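You operate a simulated robot arm through the tools that you are given. There is no shell and no other tool.

Carry out the task below with a simulated robot arm. There is one attempt and no reset: what you move stays moved.

TASK
At the bench, switch off the work lamp, park the orange plug, wind the reel in and lock it.

The check looks at the end state, three seconds after you hand in, the way a careful person would. Anything else that was tipped, shoved, dropped, spilled or broken makes it a failure.

THE ROBOT
A 7-joint arm with a two-finger gripper, fixed in place. Base frame: the origin is at the foot of the arm, x ahead of it, y to its left, z up. Readings come in mm, rad, newtons and seconds.
With the tool pointing down near the work surface it reaches from about 300 to 740 mm from the base axis. Its first joint turns from -2.897 to 2.897 rad. Payload 2.94 kg.
Tool frame: the origin (TCP) lies between the finger pads and is the grasp point; the fingertips stand 30 mm ahead of it; z points along the fingers, y is the line along which they close. Largest opening 138 mm; the body of the gripper starts 109 mm behind the TCP.
Orientation is told as [roll, pitch, yaw] about the base's x, y, z axes, in that order, counted from this pose: with the fingers straight down and closing along the base's y, the tool's x points along the base's -x, its y along +y and its z along -z.

THE INTERFACE
- The arm moves only by the tool send_rows. Its argument "targets" is a list that holds one entry, the list of rows, each a list of 7 numbers: the shift along the tool's x, y, z in mm, then the turn, a rotation vector about the tool's x, y, z in rad, then the gripper command, from -1 (fully open) to 1 (shut), values between in proportion. In form: [[[dx, dy, dz, wx, wy, wz, jaw], ...]]. A call has 1 to 20 rows; each row shifts and turns the commanded pose from where the row before left it, along the tool's axes as they then stand. A row lasts 0.2 s, in which the tool goes at most 50 mm and 0.15 rad; a call with a longer step from one row to the next is refused whole, and so is a gripper value outside its range. A pose out of reach is approached as far as the arm can. The call stops where the force on the tool passes 40 N (or 10 N more than at its start, if that is more) or the arm is blocked; 0.2 s more then pass. Each finger halts on what it meets, pressing with about 23 N; the grip force reading is that of the motor and also rises with nothing between the fingers. The clock runs only during rows and for 0.2 s after the last one: add rows that do not move to give the fingers time. The reply holds the time, the measured pose of the TCP, the force on the tool along the base axes, the opening and the grip force, in the units named above and with some noise, with the torque about the TCP (base axes, N m) and any sound that the robot's microphone picked up.
- Cameras (640 x 400 px; columns grow to the right, rows downward): "scene" is fixed at [399.3, -650.3, 1598.6]; the picture's right is [0.80, 0.60, 0.00], its down [0.46, -0.61, -0.64] and it looks along [-0.39, 0.51, -0.77] (base axes); focal length 214 px, centre (320, 200). "wrist" rides on the gripper at [71, 19, -146] in the tool frame; the picture's right is [-0.26, 0.97, 0.00], its down [-0.85, -0.23, -0.48] and it looks along [-0.46, -0.12, 0.88] (tool axes); focal length 280 px, centre (320, 200). There is no depth. A picture from a camera that has moved, and an enlarged one, comes with that camera's place and axes in the base frame and with its lens.
- capture(camera): a new picture of that camera. It takes no simulated time.
- lift_body(by): slides the trunk up (or, below 0, down) by that many mm; the arm rides with it, the base frame stays. It gives what a move gives, with no picture.
- enlarge(camera, box): a new picture of the part [left, top, right, bottom] of that camera's present view, enlarged. It takes no simulated time.
- close_job(): hands the job in; it is judged then, once.

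Places have to be worked out from the pictures, the camera data and where the tool is seen. Open the gripper and draw the arm clear of the work before you hand the job in, unless the task says otherwise.

The tools are called after "Request:" as a command line: name --argument value ..., lists and objects as JSON in quotes. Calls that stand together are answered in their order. send_rows: Moves the arm, as the interface text tells. Its arguments: {"type":"object","properties":{"targets":{"type":"array","items":{"type":"array","items":{"type":"array","items":{"type":"number"}}}}},"required":["targets"]} The other tools are called the same way: lift_body (by) slides the trunk up or down; capture (camera) takes a picture; enlarge (camera, box) takes an enlarged picture of a part of a camera's view; close_job () hands the job in.

At the start:

```text
t: 0.0
position: [193.6, -370.7, 1377.6]
tcp_rot: [0.0, 0.001, 0.0]
force: [-1.0, 0.0, 0.1]
ft_torque: [-0.01, 0.01, 0.02]
finger_gap: 137.8
finger_force: 0.1
trunk travel left (down, up): [-425.0, 29.0]
```

scene: 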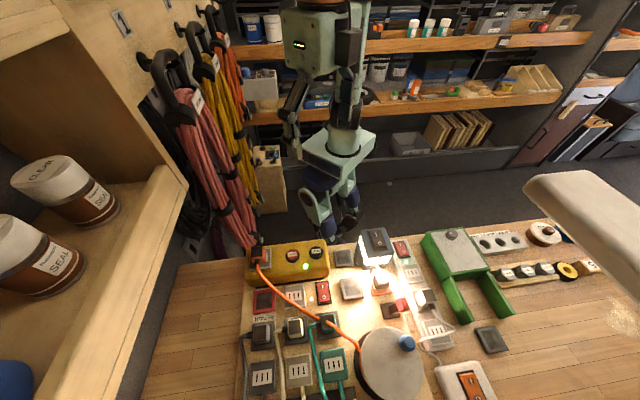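
wrist: 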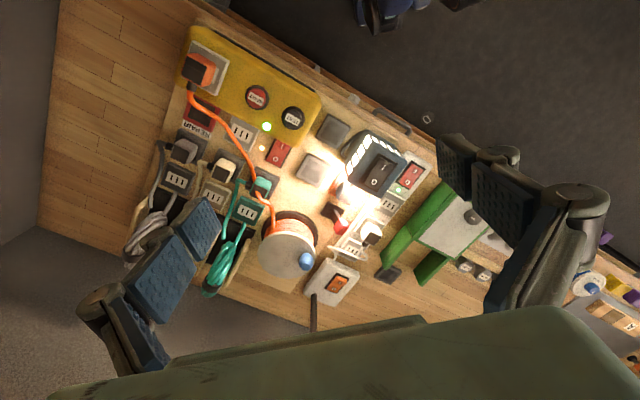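

The bench holds a board with sockets, a yellow box, a reel, and a lamp. I'll look closer at everything before moving.

Request:
enlarge --camera "scene" --box '[230, 220, 390, 320]'

Request:
enlarge --camera "scene" --box '[340, 210, 500, 310]'

Request:
enlarge --camera "scene" --box '[230, 300, 390, 400]'

Request:
enlarge --camera "scene" --box '[340, 300, 500, 400]'

Request:
enlarge --camera "wrist" --box '[150, 20, 310, 120]'

Request:
enlarge --camera "wrist" --box '[280, 100, 440, 200]'

Request:
enlarge --camera "wrist" --box '[240, 190, 400, 290]'

Request:
enlarge --camera "wrist" --box '[120, 100, 280, 200]'

```text
4.00 times, centred on (310, 270) of scene
camera zoom: at [399.3, -650.3, 1598.6], right [0.8, 0.6, 0.0], down [0.46, -0.61, -0.64], along [-0.39, 0.51, -0.77], focal length 858 px, centre (360, -80)
```

zoom: 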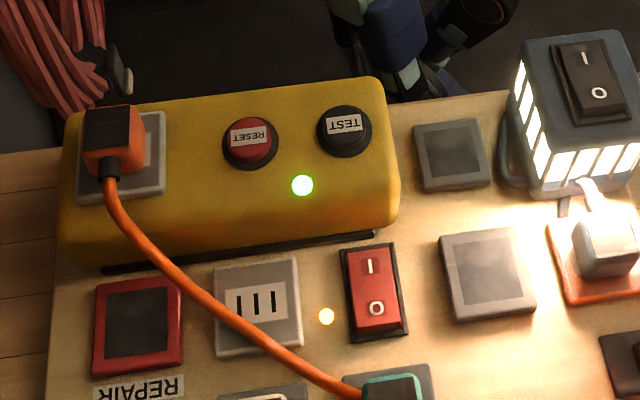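

```text
4.00 times, centred on (420, 260) of scene
camera zoom: at [399.3, -650.3, 1598.6], right [0.8, 0.6, 0.0], down [0.46, -0.61, -0.64], along [-0.39, 0.51, -0.77], focal length 858 px, centre (-80, -40)
```

zoom: 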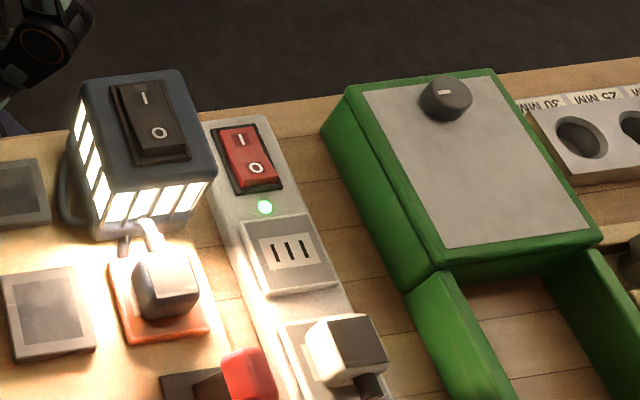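

```text
4.00 times, centred on (310, 350) of scene
camera zoom: at [399.3, -650.3, 1598.6], right [0.8, 0.6, 0.0], down [0.46, -0.61, -0.64], along [-0.39, 0.51, -0.77], focal length 858 px, centre (360, -400)
```

zoom: 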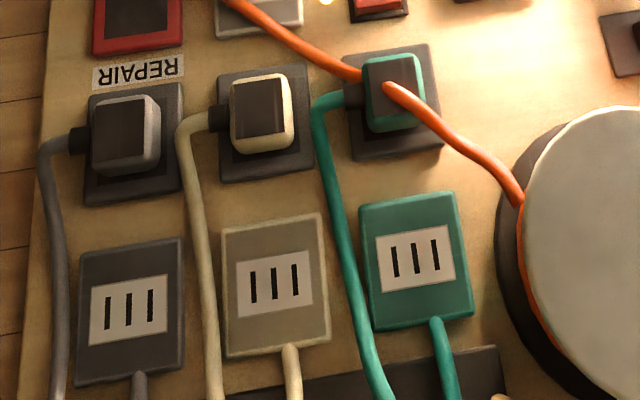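

```text
4.00 times, centred on (420, 350) of scene
camera zoom: at [399.3, -650.3, 1598.6], right [0.8, 0.6, 0.0], down [0.46, -0.61, -0.64], along [-0.39, 0.51, -0.77], focal length 858 px, centre (-80, -400)
```

zoom: 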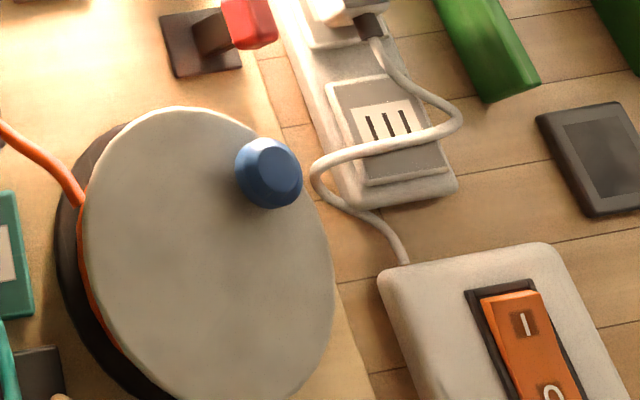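

```text
4.00 times, centred on (230, 70) of wrist
camera zoom: at [122.2, -350.7, 1522.8], right [0.26, 0.97, 0.0], down [0.85, -0.23, 0.48], along [0.46, -0.12, -0.88], focal length 1122 px, centre (680, 720)
```

zoom: 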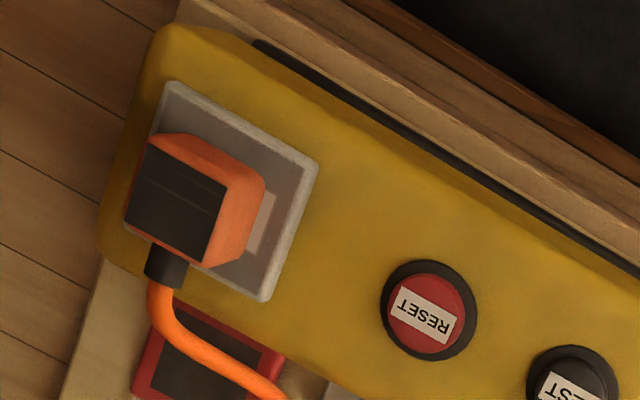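

```text
4.00 times, centred on (360, 150) of wrist
camera zoom: at [122.2, -350.7, 1522.8], right [0.26, 0.97, 0.0], down [0.85, -0.23, 0.48], along [0.46, -0.12, -0.88], focal length 1122 px, centre (160, 400)
```

zoom: 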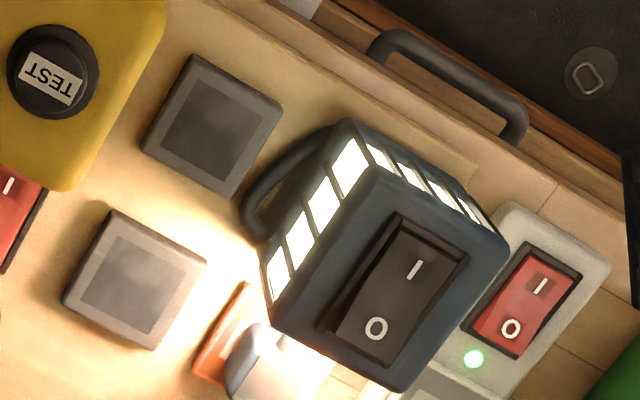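

```text
4.00 times, centred on (320, 240) of wrist
camera zoom: at [122.2, -350.7, 1522.8], right [0.26, 0.97, 0.0], down [0.85, -0.23, 0.48], along [0.46, -0.12, -0.88], focal length 1122 px, centre (320, 40)
```

zoom: 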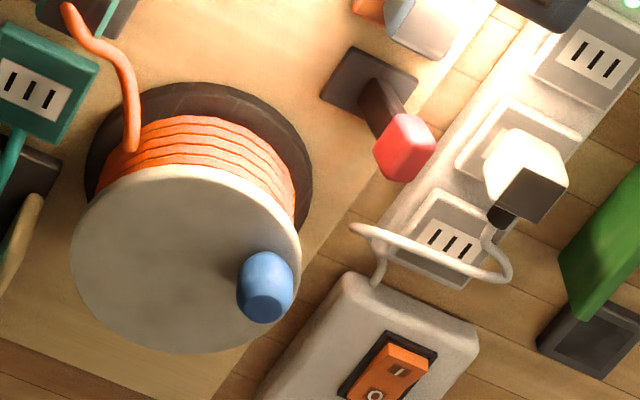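

```text
4.00 times, centred on (200, 150) of wrist
camera zoom: at [122.2, -350.7, 1522.8], right [0.26, 0.97, 0.0], down [0.85, -0.23, 0.48], along [0.46, -0.12, -0.88], focal length 1122 px, centre (800, 400)
```

zoom: 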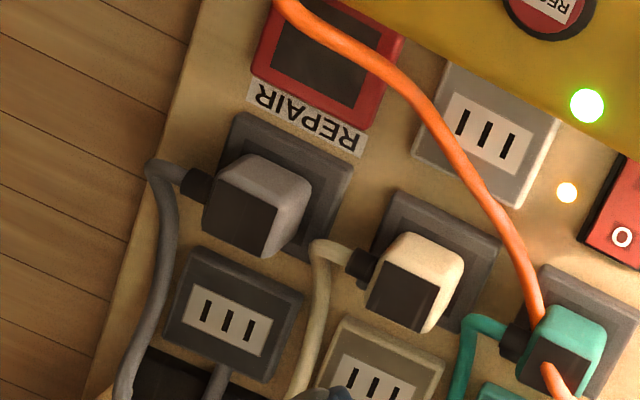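

I'll zoom further into the candidate items: the rocker switches, the pads, the reel lock, and the far right side of the bench.

Request:
enlarge --camera "scene" --box '[460, 150, 640, 400]'

Request:
enlarge --camera "scene" --box '[360, 260, 450, 316]'

Request:
enlarge --camera "scene" --box '[240, 345, 400, 400]'

Request:
enlarge --camera "wrist" --box '[420, 130, 640, 280]'

Request:
enlarge --camera "wrist" --box '[320, 130, 420, 200]'

Request:
enlarge --camera "scene" --box '[130, 0, 270, 260]'

Request:
enlarge --camera "wrist" --box '[120, 130, 300, 310]'

```text
1.60 times, centred on (550, 275) of scene
camera zoom: at [399.3, -650.3, 1598.6], right [0.8, 0.6, 0.0], down [0.46, -0.61, -0.64], along [-0.39, 0.51, -0.77], focal length 343 px, centre (-48, 80)
```

zoom: 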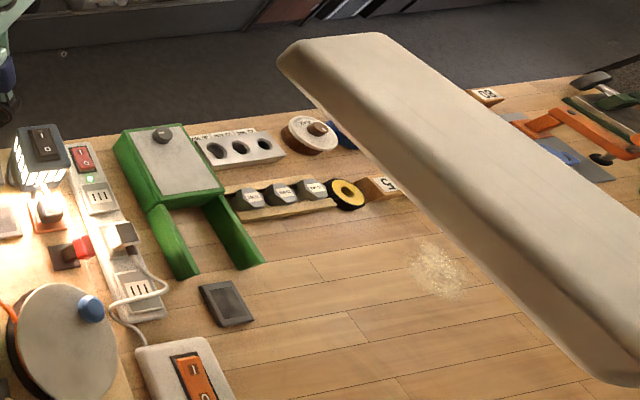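

```text
7.11 times, centred on (405, 288) of scene
camera zoom: at [399.3, -650.3, 1598.6], right [0.8, 0.6, 0.0], down [0.46, -0.61, -0.64], along [-0.39, 0.51, -0.77], focal length 1525 px, centre (-284, -426)
```

zoom: 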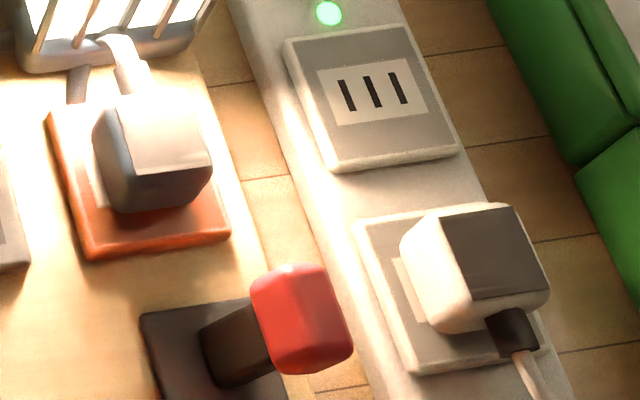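

```text
4.00 times, centred on (320, 372) of scene
camera zoom: at [399.3, -650.3, 1598.6], right [0.8, 0.6, 0.0], down [0.46, -0.61, -0.64], along [-0.39, 0.51, -0.77], focal length 858 px, centre (320, -490)
```

zoom: 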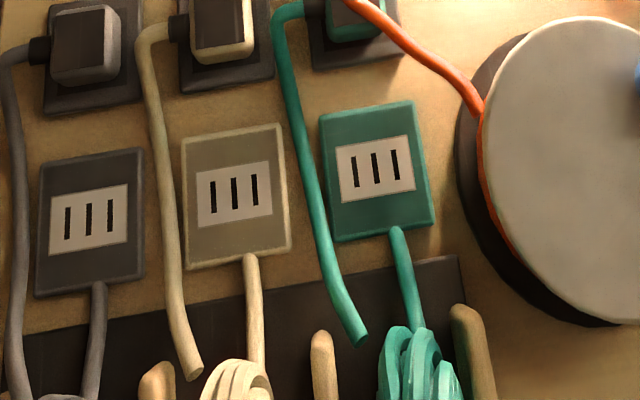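

```text
2.67 times, centred on (530, 205) of wrist
camera zoom: at [122.2, -350.7, 1522.8], right [0.26, 0.97, 0.0], down [0.85, -0.23, 0.48], along [0.46, -0.12, -0.88], focal length 748 px, centre (-240, 187)
```

zoom: 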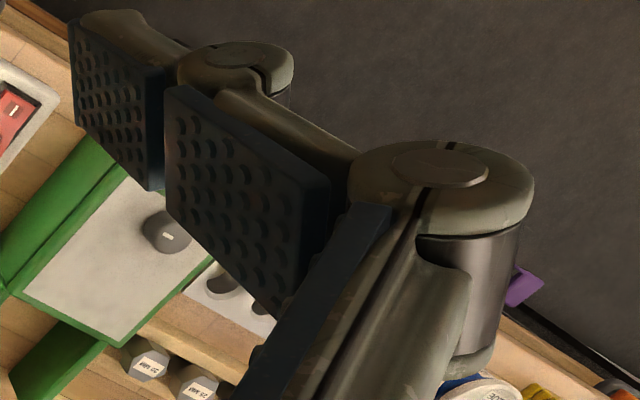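

```text
5.71 times, centred on (370, 165) of wrist
camera zoom: at [122.2, -350.7, 1522.8], right [0.26, 0.97, 0.0], down [0.85, -0.23, 0.48], along [0.46, -0.12, -0.88], focal length 1602 px, centre (34, 400)
```

zoom: 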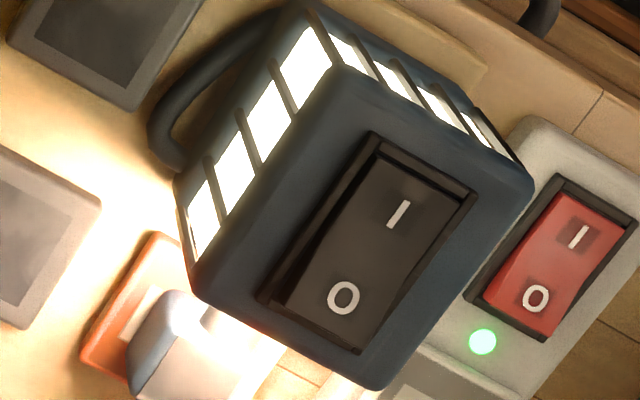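

```text
1.54 times, centred on (200, 130) of scene
camera zoom: at [399.3, -650.3, 1598.6], right [0.8, 0.6, 0.0], down [0.46, -0.61, -0.64], along [-0.39, 0.51, -0.77], focal length 330 px, centre (505, 308)
```

zoom: 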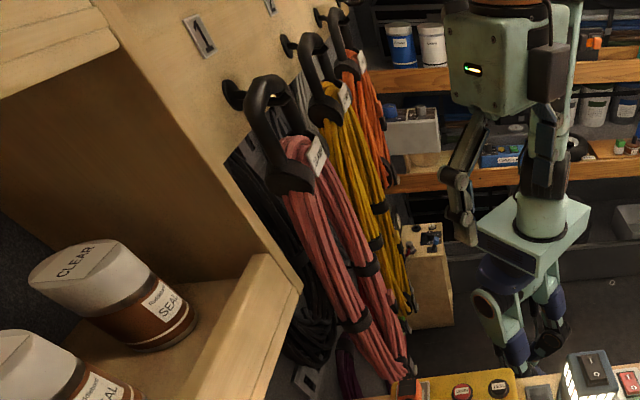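

```text
2.22 times, centred on (210, 220) of wrist
camera zoom: at [122.2, -350.7, 1522.8], right [0.26, 0.97, 0.0], down [0.85, -0.23, 0.48], along [0.46, -0.12, -0.88], focal length 623 px, centre (564, 156)
```

zoom: 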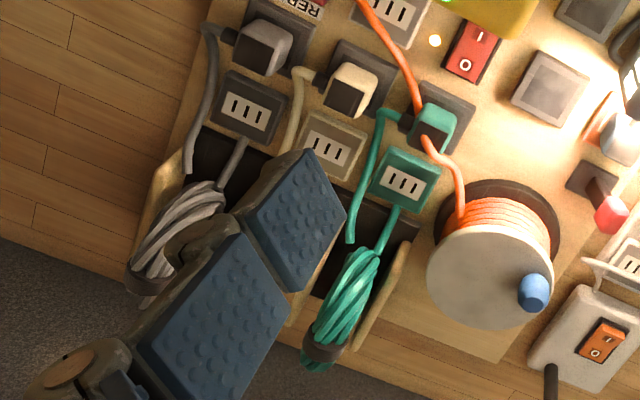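

The bench appears turned 45° to the base, with the work lamp (lantern) near (346,-300), the orange plug near (102,-542) and the reel near (509,-534). I'll yaw the tool -45° to line up with it and look again.

Request:
send_rows --targets '[[[0, 0, 0, 0, 0, 0.1309, -1], [0, 0, 0, 0, 0, 0.1309, -1], [0, 0, 0, 0, 0, 0.1309, -1], [0, 0, 0, 0, 0, 0.1309, -1], [0, 0, 0, 0, 0, 0.1309, -1], [0, 0, 0, 0, 0, 0.1309, -1]]]'

Request:
capture --camera "wrist"

Request:
capture --camera "scene"

```text
t: 1.4
position: [194.2, -368.8, 1378.3]
tcp_rot: [0.0, -0.001, -0.787]
force: [-0.2, 0.2, 0.7]
ft_torque: [-0.03, 0.01, 0.01]
finger_gap: 138.1
finger_force: 0.0
trunk travel left (down, up): [-425.0, 29.0]
```

```text
taken
camera wrist: at [156.5, -305.9, 1522.8], right [0.87, 0.5, 0.0], down [0.44, -0.76, 0.48], along [0.24, -0.41, -0.88], focal length 280 px, centre (320, 200)
```

wrist: 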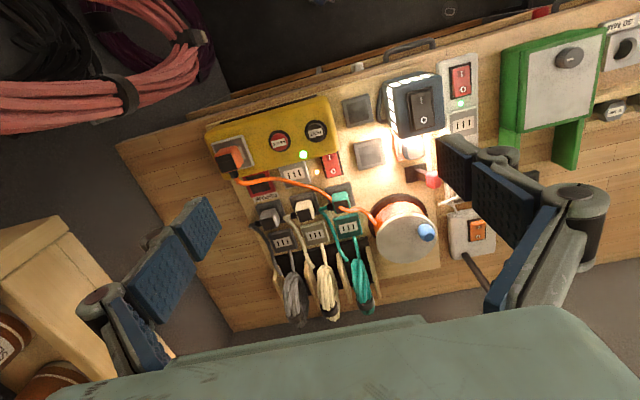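

```text
taken
```

scene: 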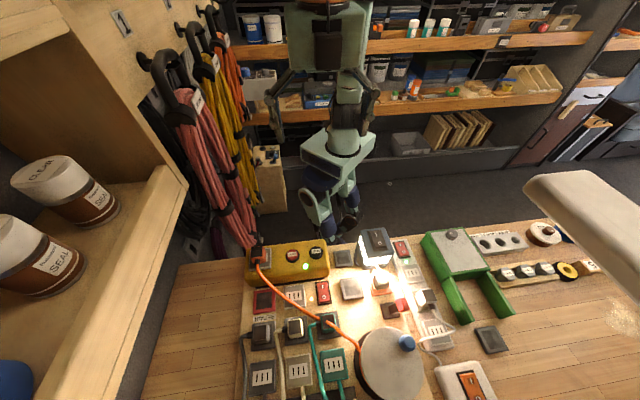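

The tool is now square to the bench. I'll lower the trunk 150 mm for closer pictures; fingertips will still be well above everything.

Request:
lift_body --by -150

Request:
capture --camera "wrist"

Request:
enlarge --camera "wrist" --box '[160, 60, 340, 240]'

Request:
enlarge --camera "wrist" --box '[320, 60, 500, 240]'

Request:
enlarge --camera "wrist" --box '[320, 160, 500, 340]'

```text
t: 3.1
position: [194.3, -369.7, 1227.4]
tcp_rot: [0.002, 0.001, -0.786]
force: [1.2, -0.2, 0.0]
ft_torque: [0.02, -0.03, 0.01]
finger_gap: 137.9
finger_force: 0.0
trunk travel left (down, up): [-275.0, 179.0]
```

```text
taken
camera wrist: at [156.4, -305.9, 1372.9], right [0.87, 0.5, 0.0], down [0.44, -0.76, 0.48], along [0.24, -0.41, -0.88], focal length 280 px, centre (320, 200)
```

wrist: 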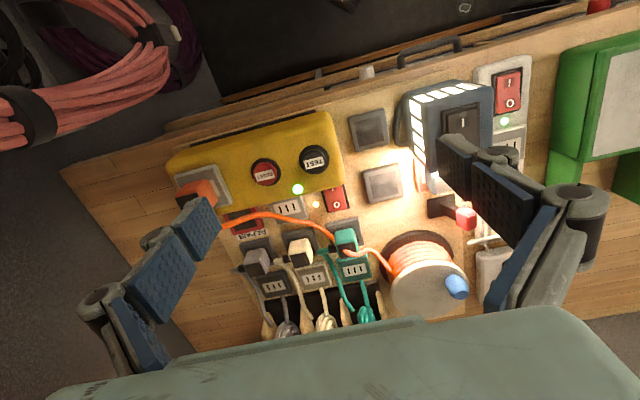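

```text
2.22 times, centred on (250, 150) of wrist
camera zoom: at [156.4, -305.9, 1372.9], right [0.87, 0.5, 0.0], down [0.44, -0.76, 0.48], along [0.24, -0.41, -0.88], focal length 623 px, centre (476, 311)
```

zoom: 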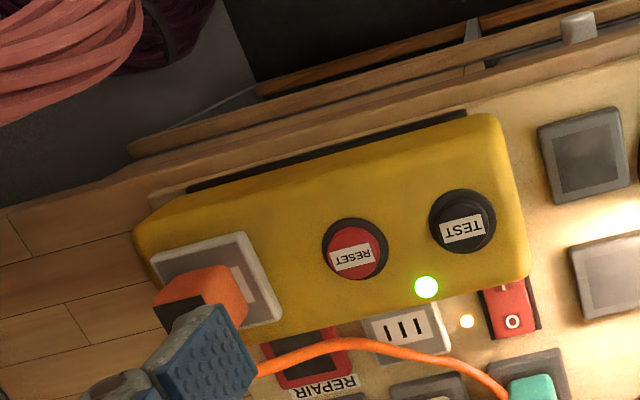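

```text
2.22 times, centred on (410, 150) of wrist
camera zoom: at [156.4, -305.9, 1372.9], right [0.87, 0.5, 0.0], down [0.44, -0.76, 0.48], along [0.24, -0.41, -0.88], focal length 623 px, centre (120, 311)
```

zoom: 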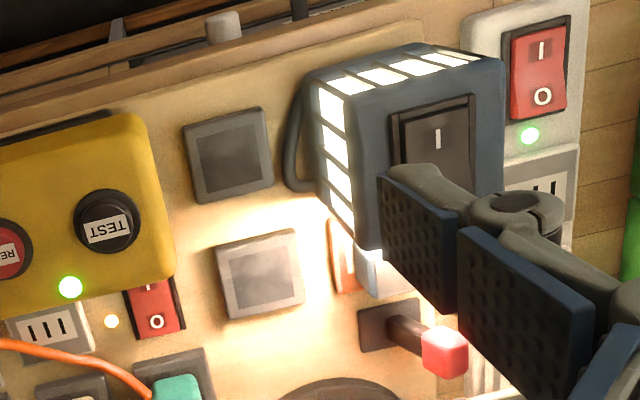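

```text
2.22 times, centred on (410, 250) of wrist
camera zoom: at [156.4, -305.9, 1372.9], right [0.87, 0.5, 0.0], down [0.44, -0.76, 0.48], along [0.24, -0.41, -0.88], focal length 623 px, centre (120, 89)
```

zoom: 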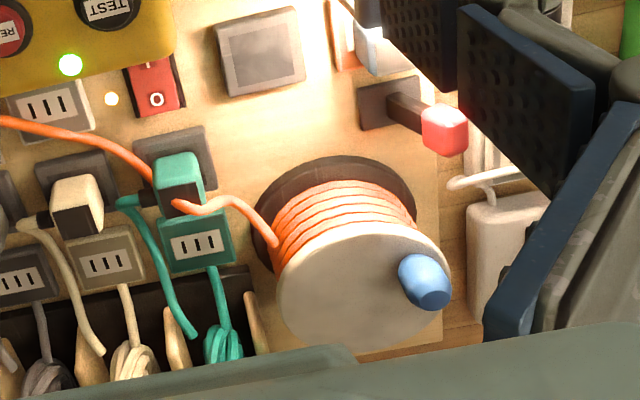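

The two plain grey pads near (350,-428,938) and beside the yellow box look like empty parking plates like those under the other parked plugs. First the lamp: I close the fingers and move above the "O" half of its rocker, estimated at (357,-311,1054).

Request:
send_rows --targets '[[[-13, 26, 0, 0, 0, 0, 1], [-13, 26, 0, 0, 0, 0, 1], [-13, 26, 0, 0, 0, 0, 1], [-13, 26, 0, 0, 0, 0, 1], [-13, 26, 0, 0, 0, 0, 1], [-12, 27, 0, 0, 0, 0, 1], [0, 0, 20, 0, 0, 0, 1], [0, 0, 20, 0, 0, 0, 1], [0, 0, 20, 0, 0, 0, 1], [0, 0, 0, 0, 0, 0, 1]]]'

Request:
capture --camera "wrist"

Request:
capture --camera "scene"

```text
t: 5.3
position: [358.0, -313.1, 1166.2]
tcp_rot: [-0.002, 0.001, -0.786]
force: [0.3, 1.5, -0.2]
ft_torque: [0.0, -0.03, 0.0]
finger_gap: 0.1
finger_force: 23.1
trunk travel left (down, up): [-275.0, 179.0]
```

```text
taken
camera wrist: at [321.8, -248.4, 1312.5], right [0.87, 0.5, 0.0], down [0.44, -0.76, 0.48], along [0.24, -0.41, -0.88], focal length 280 px, centre (320, 200)
```

wrist: 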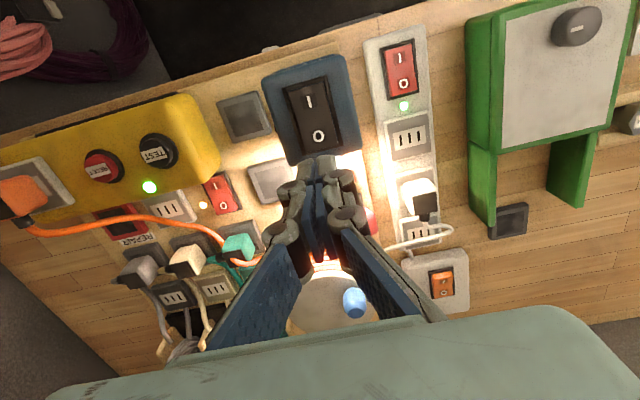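

```text
taken
```

scene: 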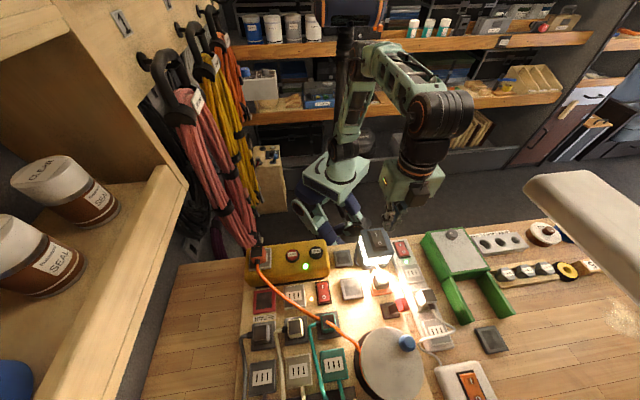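

From this view the "O" mark is at about (358,-315) and the tool is right above it. I shift 4 mm outward and descend, slowing down near the rocker.

Request:
send_rows --targets '[[[-4, -1, 20, 0, 0, 0, 1], [0, 0, 20, 0, 0, 0, 1], [0, 0, 20, 0, 0, 0, 1], [0, 0, 10, 0, 0, 0, 1], [0, 0, 4, 0, 0, 0, 1], [0, 0, 3, 0, 0, 0, 1], [0, 0, 2, 0, 0, 0, 1]]]'

Request:
capture --camera "wrist"

Request:
enlarge --camera "scene" --box '[340, 200, 440, 270]'

```text
t: 7.0
position: [360.9, -316.6, 1089.6]
tcp_rot: [0.0, 0.001, -0.785]
force: [0.1, 0.5, 0.3]
ft_torque: [0.03, 0.02, 0.01]
finger_gap: 0.0
finger_force: 23.5
trunk travel left (down, up): [-275.0, 179.0]
```

```text
taken
camera wrist: at [324.4, -252.7, 1234.1], right [0.87, 0.5, 0.0], down [0.44, -0.76, 0.48], along [0.24, -0.41, -0.88], focal length 280 px, centre (320, 200)
```

wrist: 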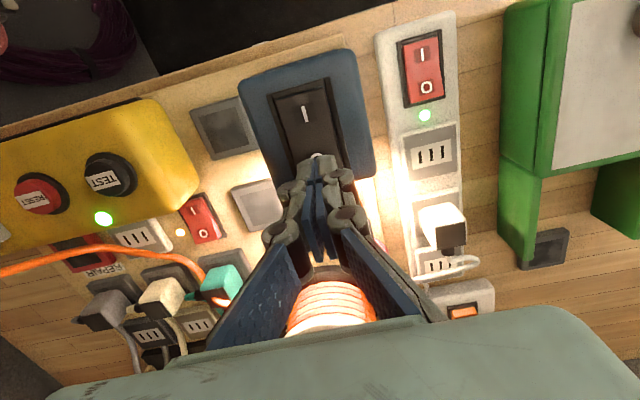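

```text
5.71 times, centred on (390, 235) of scene
camera zoom: at [399.3, -650.3, 1598.6], right [0.8, 0.6, 0.0], down [0.46, -0.61, -0.64], along [-0.39, 0.51, -0.77], focal length 1226 px, centre (-80, 0)
```

zoom: 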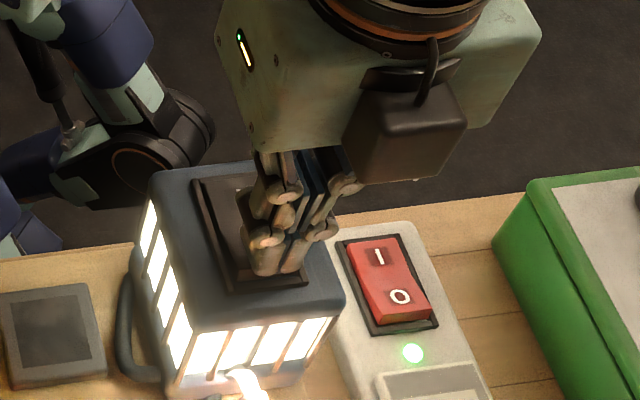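

Fingers are just above the O half with no contact yet. Continuing downward in small steps.

Request:
send_rows --targets '[[[0, 0, 2, 0, 0, 0, 1], [0, 0, 2, 0, 0, 0, 1], [0, 0, 2, 0, 0, 0, 1], [0, 0, 2, 0, 0, 0, 1]]]'

Request:
capture --camera "wrist"

```text
t: 8.0
position: [360.9, -316.3, 1080.9]
tcp_rot: [-0.001, 0.001, -0.786]
force: [0.3, -0.3, 0.1]
ft_torque: [-0.02, -0.02, -0.02]
finger_gap: 0.1
finger_force: 28.2
trunk travel left (down, up): [-275.0, 179.0]
```

```text
taken
camera wrist: at [324.4, -252.8, 1225.3], right [0.87, 0.5, 0.0], down [0.44, -0.76, 0.48], along [0.24, -0.41, -0.88], focal length 280 px, centre (320, 200)
```

wrist: 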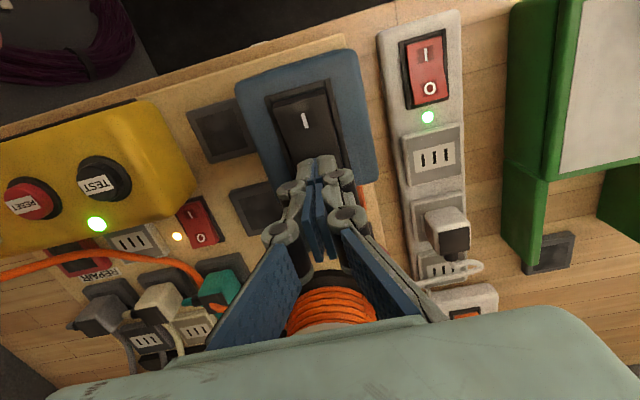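

The lamp is dark now, so the rocker worked. I raise clear and move left toward the orange plug, stopping short to check the clearance to the jar shelf on the left (edge about 85 mm past the plug).

Request:
send_rows --targets '[[[0, 0, -20, 0, 0, 0, 1], [0, 0, -30, 0, 0, 0, 1], [0, 0, -30, 0, 0, 0, 1], [0, -30, 0, 0, 0, 0, 0], [4, -40, 0, 0, 0, 0, -1], [4, -40, 0, 0, 0, 0, -1], [4, -40, 0, 0, 0, 0, -1], [4, -40, 0, 0, 0, 0, -1], [4, -40, 0, 0, 0, 0, -1], [0, 0, 0, 0, 0, 0, -1]]]'

Request:
capture --camera "wrist"

Request:
capture --camera "scene"

Request:
enlarge --camera "scene" --box '[340, 200, 440, 270]'

```text
t: 10.2
position: [183.8, -464.8, 1160.5]
tcp_rot: [0.001, 0.001, -0.785]
force: [0.5, -0.1, -0.4]
ft_torque: [0.03, -0.01, -0.01]
finger_gap: 137.7
finger_force: 0.1
trunk travel left (down, up): [-275.0, 179.0]
```

```text
taken
camera wrist: at [146.9, -400.7, 1304.8], right [0.87, 0.5, 0.0], down [0.44, -0.76, 0.48], along [0.24, -0.41, -0.88], focal length 280 px, centre (320, 200)
```

wrist: 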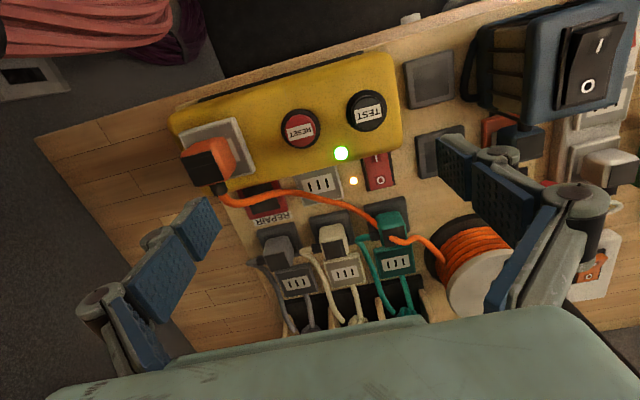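

```text
taken
```

scene: 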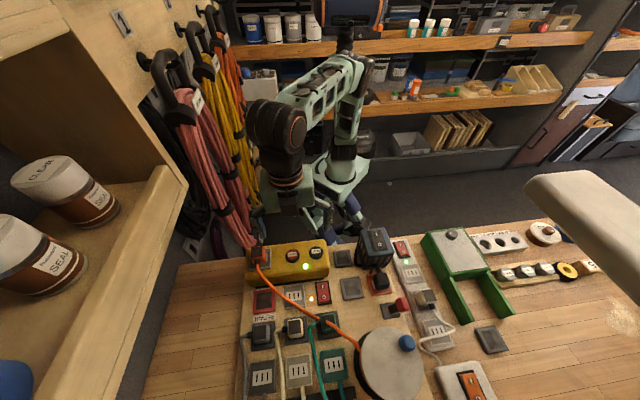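

```text
5.71 times, centred on (390, 235) of scene
camera zoom: at [399.3, -650.3, 1598.6], right [0.8, 0.6, 0.0], down [0.46, -0.61, -0.64], along [-0.39, 0.51, -0.77], focal length 1226 px, centre (-80, 0)
```

zoom: 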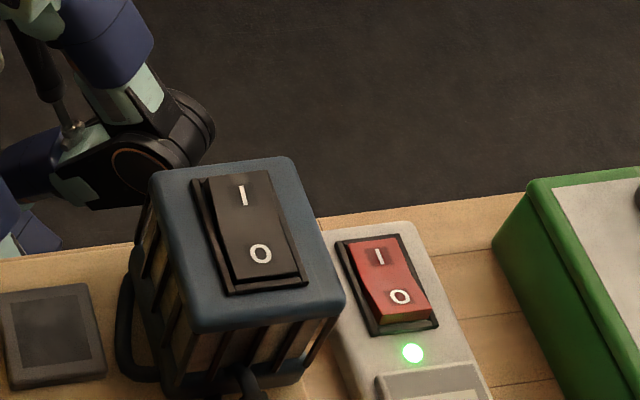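

Lamp is confirmed off. With the glare gone, I'll re-inspect the pads, the lock lever, the reel and the plug.

Request:
enlarge --camera "scene" --box '[325, 240, 425, 320]'

Request:
enlarge --camera "wrist" --box '[160, 100, 300, 220]'

Request:
enlarge --camera "wrist" --box '[400, 40, 560, 160]'

Request:
enlarge --camera "scene" --box '[240, 225, 310, 270]'

Request:
enlarge --camera "scene" --box '[340, 290, 440, 400]'

```text
5.00 times, centred on (375, 280) of scene
camera zoom: at [399.3, -650.3, 1598.6], right [0.8, 0.6, 0.0], down [0.46, -0.61, -0.64], along [-0.39, 0.51, -0.77], focal length 1072 px, centre (45, -200)
```

zoom: 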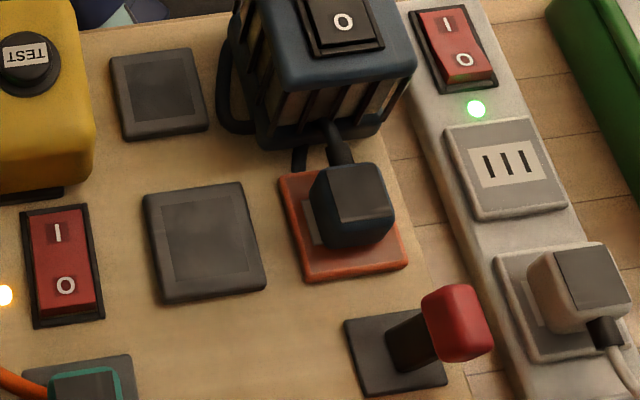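

```text
3.33 times, centred on (230, 160) of wrist
camera zoom: at [146.9, -400.7, 1304.8], right [0.87, 0.5, 0.0], down [0.44, -0.76, 0.48], along [0.24, -0.41, -0.88], focal length 935 px, centre (620, 333)
```

zoom: 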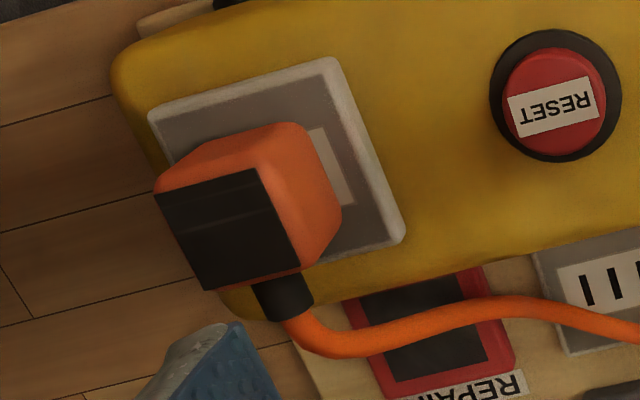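

```text
3.33 times, centred on (480, 100) of wrist
camera zoom: at [146.9, -400.7, 1304.8], right [0.87, 0.5, 0.0], down [0.44, -0.76, 0.48], along [0.24, -0.41, -0.88], focal length 935 px, centre (-213, 533)
```

zoom: 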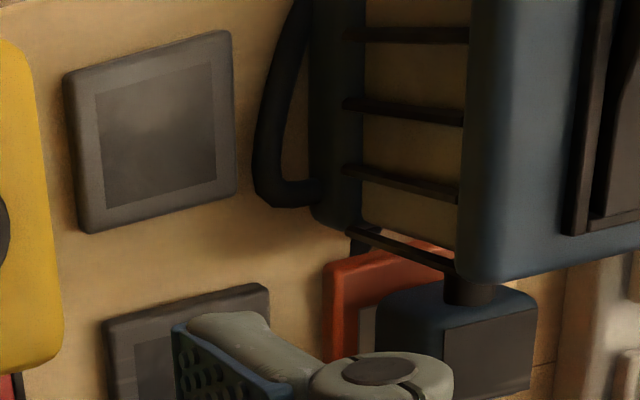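

```text
8.89 times, centred on (275, 248) of scene
camera zoom: at [399.3, -650.3, 1598.6], right [0.8, 0.6, 0.0], down [0.46, -0.61, -0.64], along [-0.39, 0.51, -0.77], focal length 1906 px, centre (720, -222)
```

zoom: 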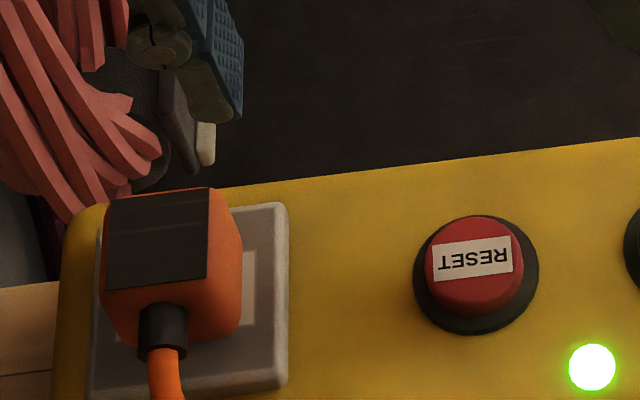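

```text
3.64 times, centred on (390, 345) of scene
camera zoom: at [399.3, -650.3, 1598.6], right [0.8, 0.6, 0.0], down [0.46, -0.61, -0.64], along [-0.39, 0.51, -0.77], focal length 780 px, centre (66, -327)
```

zoom: 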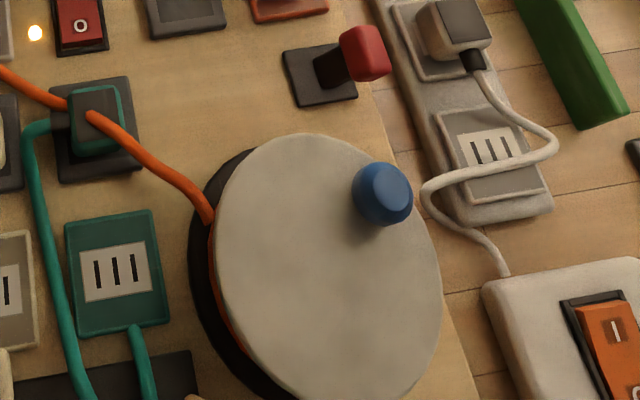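

The plug's top centre triangulates to (102,-542,1060) on a plate at z≈1012; its body is about 40 mm wide. I narrow the jaws to about 90 mm and move above it, then check shelf clearance.

Request:
send_rows --targets '[[[1, -28, 0, 0, 0, 0, -0.3], [1, -28, 0, 0, 0, 0, -0.3], [1, -28, 0, 0, 0, 0, -0.3], [0, -28, 0, 0, 0, 0, -0.3], [0, 0, 15, 0, 0, 0, -0.3], [0, 0, 15, 0, 0, 0, -0.3]]]'

Request:
capture --camera "wrist"

Request:
capture --camera "scene"

```text
t: 11.6
position: [105.5, -540.8, 1130.6]
tcp_rot: [0.002, -0.001, -0.785]
force: [0.6, -0.1, 0.0]
ft_torque: [-0.02, 0.0, 0.01]
finger_gap: 89.7
finger_force: 0.1
trunk travel left (down, up): [-275.0, 179.0]
```

```text
taken
camera wrist: at [67.5, -477.3, 1275.5], right [0.87, 0.5, 0.0], down [0.44, -0.76, 0.48], along [0.24, -0.41, -0.88], focal length 280 px, centre (320, 200)
```

wrist: 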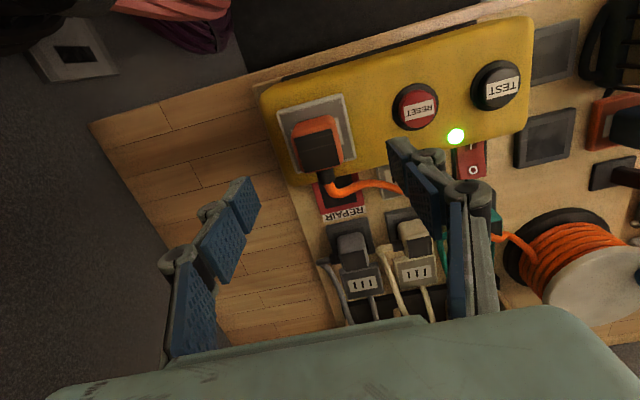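

```text
taken
```

scene: 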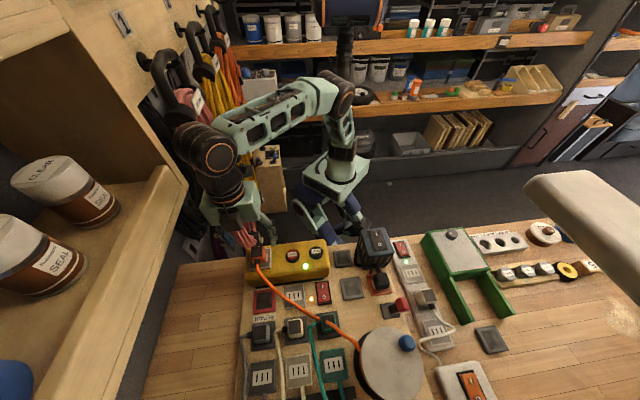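

No contact so far. Let me look closely at the gap between the wrist and the shelf corner, and at the plug.

Request:
enlarge --camera "scene" --box '[150, 110, 310, 270]'

Request:
enlarge --camera "wrist" --box '[240, 60, 400, 220]'

```text
2.50 times, centred on (230, 190) of scene
camera zoom: at [399.3, -650.3, 1598.6], right [0.8, 0.6, 0.0], down [0.46, -0.61, -0.64], along [-0.39, 0.51, -0.77], focal length 536 px, centre (545, 225)
```

zoom: 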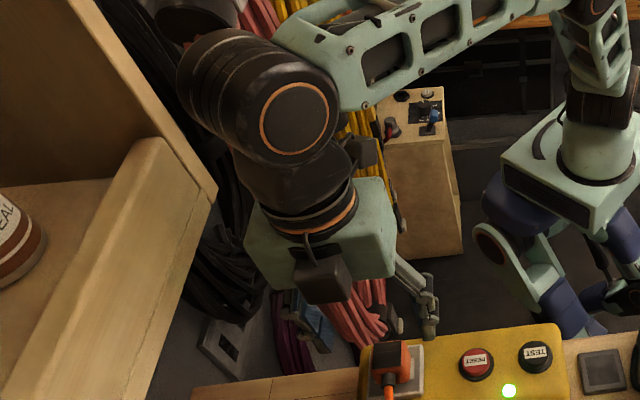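

```text
2.50 times, centred on (320, 140) of wrist
camera zoom: at [67.5, -477.3, 1275.5], right [0.87, 0.5, 0.0], down [0.44, -0.76, 0.48], along [0.24, -0.41, -0.88], focal length 701 px, centre (320, 350)
```

zoom: 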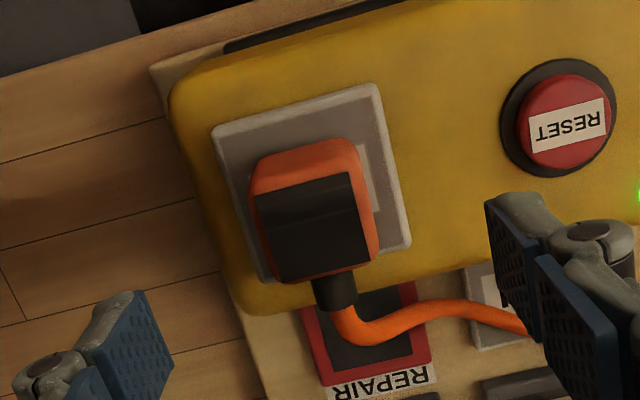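

There's visible clearance to the shelf, and the plug's top centre confirms at (101.5,-541.5). I centre on it and descend to TCP z≈1047, keeping the tips above the plate.

Request:
send_rows --targets '[[[2, -3, 15, 0, 0, 0, -0.3], [0, 0, 20, 0, 0, 0, -0.3], [0, 0, 20, 0, 0, 0, -0.3], [0, 0, 15, 0, 0, 0, -0.3], [0, 0, 10, 0, 0, 0, -0.3], [0, 0, 3, 0, 0, 0, -0.3]]]'

Request:
capture --camera "wrist"

Request:
enlarge --camera "scene" --box '[210, 200, 310, 280]'

```text
t: 12.9
position: [100.2, -542.8, 1047.7]
tcp_rot: [0.001, 0.0, -0.784]
force: [0.4, -0.6, -0.2]
ft_torque: [-0.01, 0.01, 0.01]
finger_gap: 89.8
finger_force: 0.0
trunk travel left (down, up): [-275.0, 179.0]
```

```text
taken
camera wrist: at [62.2, -479.2, 1192.5], right [0.87, 0.5, 0.0], down [0.44, -0.76, 0.48], along [0.24, -0.41, -0.88], focal length 280 px, centre (320, 200)
```

wrist: 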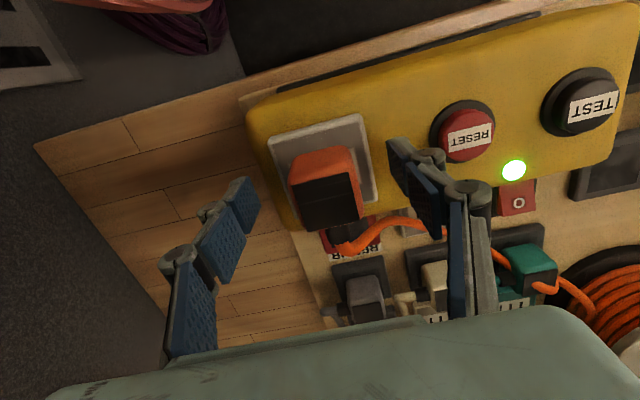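

```text
5.00 times, centred on (260, 240) of scene
camera zoom: at [399.3, -650.3, 1598.6], right [0.8, 0.6, 0.0], down [0.46, -0.61, -0.64], along [-0.39, 0.51, -0.77], focal length 1072 px, centre (620, 0)
```

zoom: 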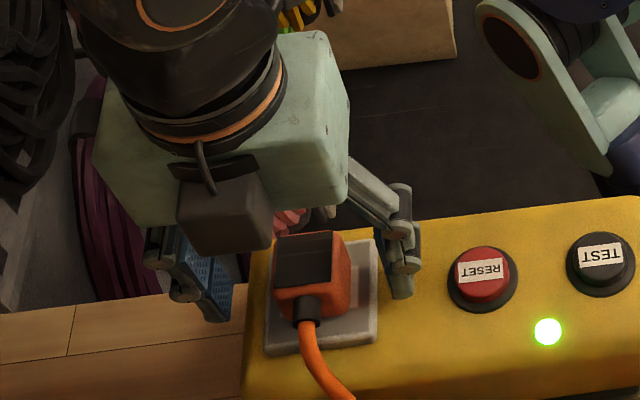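

TCP surrounds the plug; it sits about 3 mm to the right of the jaw centre, so I correct and close.

Request:
send_rows --targets '[[[0, 3, 0, 0, 0, 0, -0.3], [0, 0, 0, 0, 0, 0, 0.2], [0, 0, 0, 0, 0, 0, 1], [0, 0, 0, 0, 0, 0, 1], [0, 0, 0, 0, 0, 0, 1], [0, 0, 0, 0, 0, 0, 1]]]'

Request:
capture --camera "wrist"

```text
t: 14.3
position: [101.7, -541.0, 1048.2]
tcp_rot: [0.002, 0.001, -0.785]
force: [1.7, 2.3, -1.2]
ft_torque: [0.29, -0.28, -0.13]
finger_gap: 61.4
finger_force: 45.0
trunk travel left (down, up): [-275.0, 179.0]
```

```text
taken
camera wrist: at [64.7, -476.7, 1192.7], right [0.87, 0.5, 0.0], down [0.44, -0.76, 0.48], along [0.24, -0.41, -0.88], focal length 280 px, centre (320, 200)
```

wrist: 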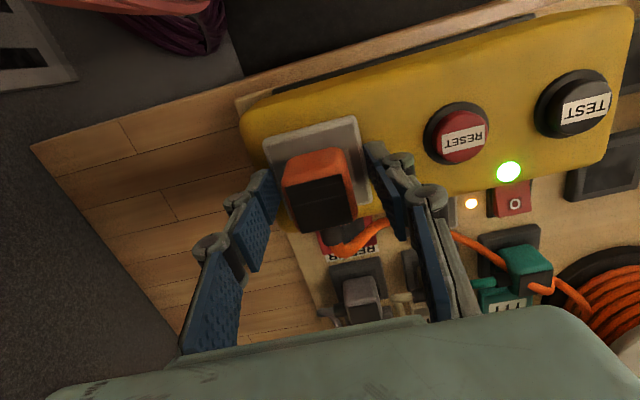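

The gap stopped at 61 mm, about the socket plate's width, so the fingertips are clamping the plate, not the plug. I'll open, raise 9 mm and close again.

Request:
send_rows --targets '[[[0, 0, 0, 0, 0, 0, -0.2], [0, 0, 0, 0, 0, 0, -0.2], [0, 0, -9, 0, 0, 0, -0.2], [0, 0, 0, 0, 0, 0, 0.2], [0, 0, 0, 0, 0, 0, 1], [0, 0, 0, 0, 0, 0, 1], [0, 0, 0, 0, 0, 0, 1], [0, 0, 0, 0, 0, 0, 1]]]'

Request:
capture --camera "wrist"

Request:
enlarge --camera "scene" --box '[210, 200, 310, 280]'

```text
t: 16.1
position: [103.1, -541.2, 1057.5]
tcp_rot: [0.0, 0.0, -0.785]
force: [1.0, 3.5, 0.3]
ft_torque: [0.12, -0.05, 0.0]
finger_gap: 37.0
finger_force: 23.3
trunk travel left (down, up): [-275.0, 179.0]
```

```text
taken
camera wrist: at [64.7, -476.7, 1201.6], right [0.87, 0.5, 0.0], down [0.44, -0.76, 0.48], along [0.24, -0.41, -0.88], focal length 280 px, centre (320, 200)
```

wrist: 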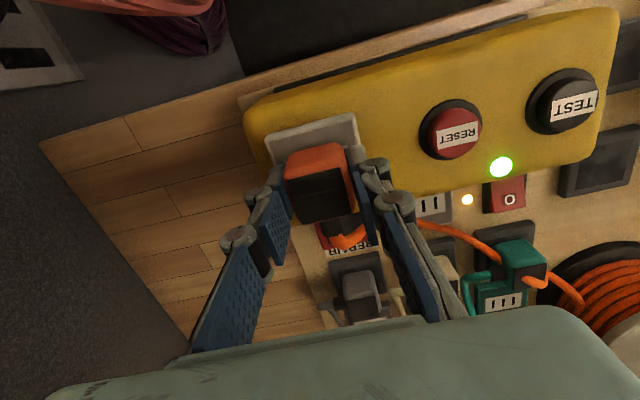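

```text
5.00 times, centred on (260, 240) of scene
camera zoom: at [399.3, -650.3, 1598.6], right [0.8, 0.6, 0.0], down [0.46, -0.61, -0.64], along [-0.39, 0.51, -0.77], focal length 1072 px, centre (620, 0)
```

zoom: 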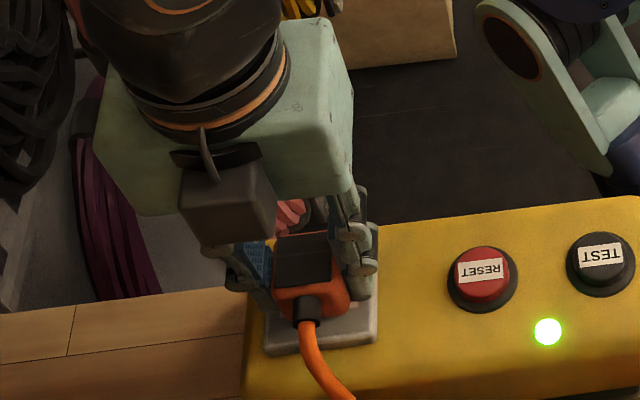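

Now the plug is held at 37 mm. I pull it straight up slowly.

Request:
send_rows --targets '[[[0, 0, -2, 0, 0, 0, 1], [0, 0, -3, 0, 0, 0, 1], [0, 0, -4, 0, 0, 0, 1], [0, 0, -6, 0, 0, 0, 1], [0, 0, -10, 0, 0, 0, 1], [0, 0, -15, 0, 0, 0, 1]]]'

Request:
capture --camera "wrist"

Request:
enlarge --camera "scene" --box '[210, 200, 410, 360]'

```text
t: 17.6
position: [102.1, -540.6, 1096.6]
tcp_rot: [0.001, 0.001, -0.784]
force: [-0.4, -0.3, -0.5]
ft_torque: [-0.02, 0.02, -0.04]
finger_gap: 37.6
finger_force: 23.6
trunk travel left (down, up): [-275.0, 179.0]
heard: snap
```

```text
taken
camera wrist: at [64.6, -476.7, 1241.7], right [0.87, 0.5, 0.0], down [0.44, -0.76, 0.48], along [0.24, -0.41, -0.88], focal length 280 px, centre (320, 200)
```

wrist: 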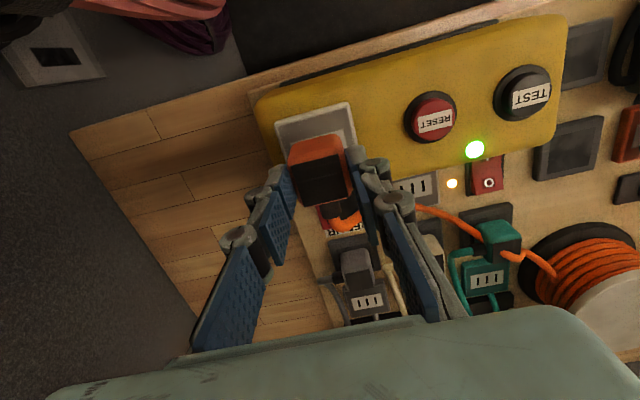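

```text
2.50 times, centred on (310, 280) of scene
camera zoom: at [399.3, -650.3, 1598.6], right [0.8, 0.6, 0.0], down [0.46, -0.61, -0.64], along [-0.39, 0.51, -0.77], focal length 536 px, centre (345, 0)
```

zoom: 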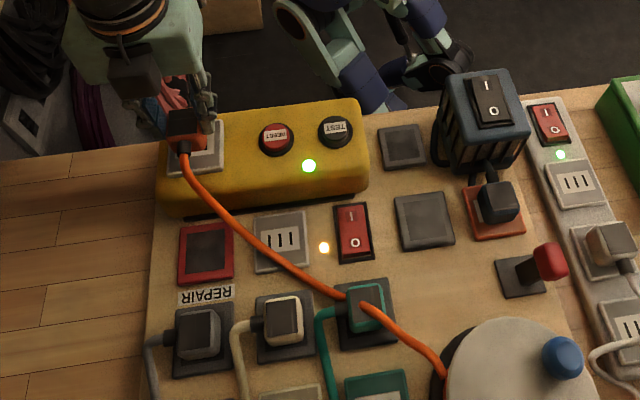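

The plug snapped free and follows the gripper. I'll carry it over to the empty grey pad near (350,-428), staying high.

Request:
send_rows --targets '[[[0, 0, -12, 0, 0, 0, 1], [0, 0, -12, 0, 0, 0, 1], [0, 25, 0, 0, 0, 0, 1], [-12, 32, 0, 0, 0, 0, 1], [-12, 32, 0, 0, 0, 0, 1], [-12, 32, 0, 0, 0, 0, 1], [-12, 32, 0, 0, 0, 0, 1], [-12, 32, 0, 0, 0, 0, 1], [-12, 32, 0, 0, 0, 0, 1], [-12, 25, 0, 0, 0, 0, 1], [-12, 13, 0, 0, 0, 0, 1], [0, 0, 0, 0, 0, 0, 1]]]'

Request:
capture --camera "wrist"

Request:
enlarge --camera "scene" --box '[250, 180, 450, 340]'

```text
t: 20.1
position: [349.6, -429.2, 1119.5]
tcp_rot: [0.001, 0.001, -0.785]
force: [0.0, 0.2, -0.6]
ft_torque: [-0.01, 0.01, -0.02]
finger_gap: 37.0
finger_force: 23.0
trunk travel left (down, up): [-275.0, 179.0]
```

```text
taken
camera wrist: at [312.1, -364.6, 1265.3], right [0.87, 0.5, 0.0], down [0.44, -0.76, 0.48], along [0.24, -0.41, -0.88], focal length 280 px, centre (320, 200)
```

wrist: 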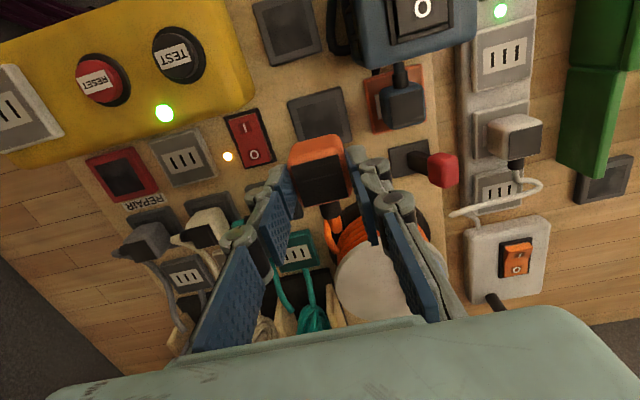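

```text
2.50 times, centred on (350, 260) of scene
camera zoom: at [399.3, -650.3, 1598.6], right [0.8, 0.6, 0.0], down [0.46, -0.61, -0.64], along [-0.39, 0.51, -0.77], focal length 536 px, centre (245, 50)
```

zoom: 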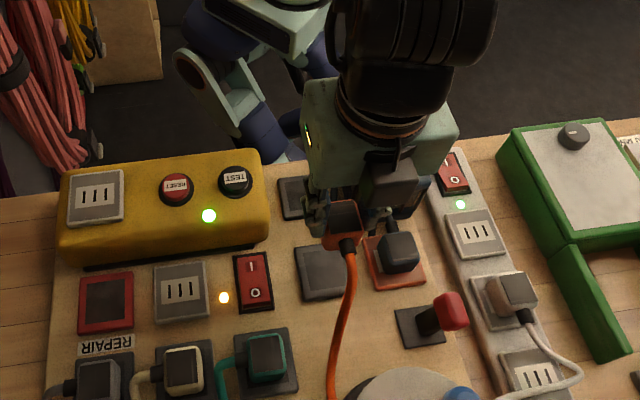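

The plug hangs over the pad. I zoom to locate the pad's edges precisely before lowering.

Request:
enlarge --camera "wrist" --box '[250, 70, 410, 230]'

Request:
enlarge --camera "scene" --box '[330, 240, 410, 310]'

```text
2.50 times, centred on (330, 150) of wrist
camera zoom: at [312.1, -364.6, 1265.3], right [0.87, 0.5, 0.0], down [0.44, -0.76, 0.48], along [0.24, -0.41, -0.88], focal length 701 px, centre (295, 325)
```

zoom: 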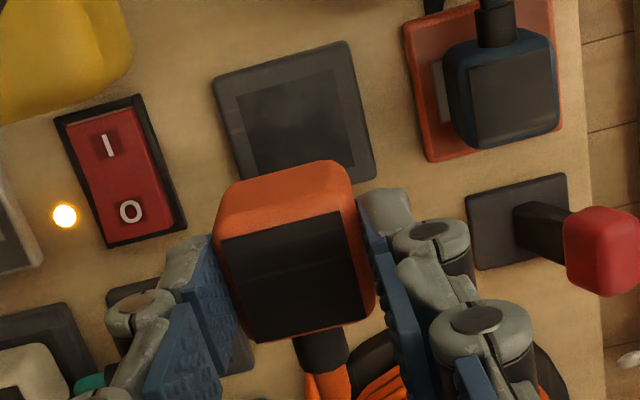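

```text
5.71 times, centred on (370, 275) of scene
camera zoom: at [399.3, -650.3, 1598.6], right [0.8, 0.6, 0.0], down [0.46, -0.61, -0.64], along [-0.39, 0.51, -0.77], focal length 1226 px, centre (34, -229)
```

zoom: 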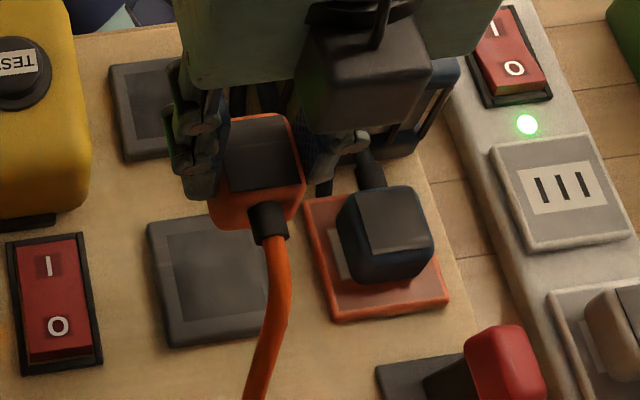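

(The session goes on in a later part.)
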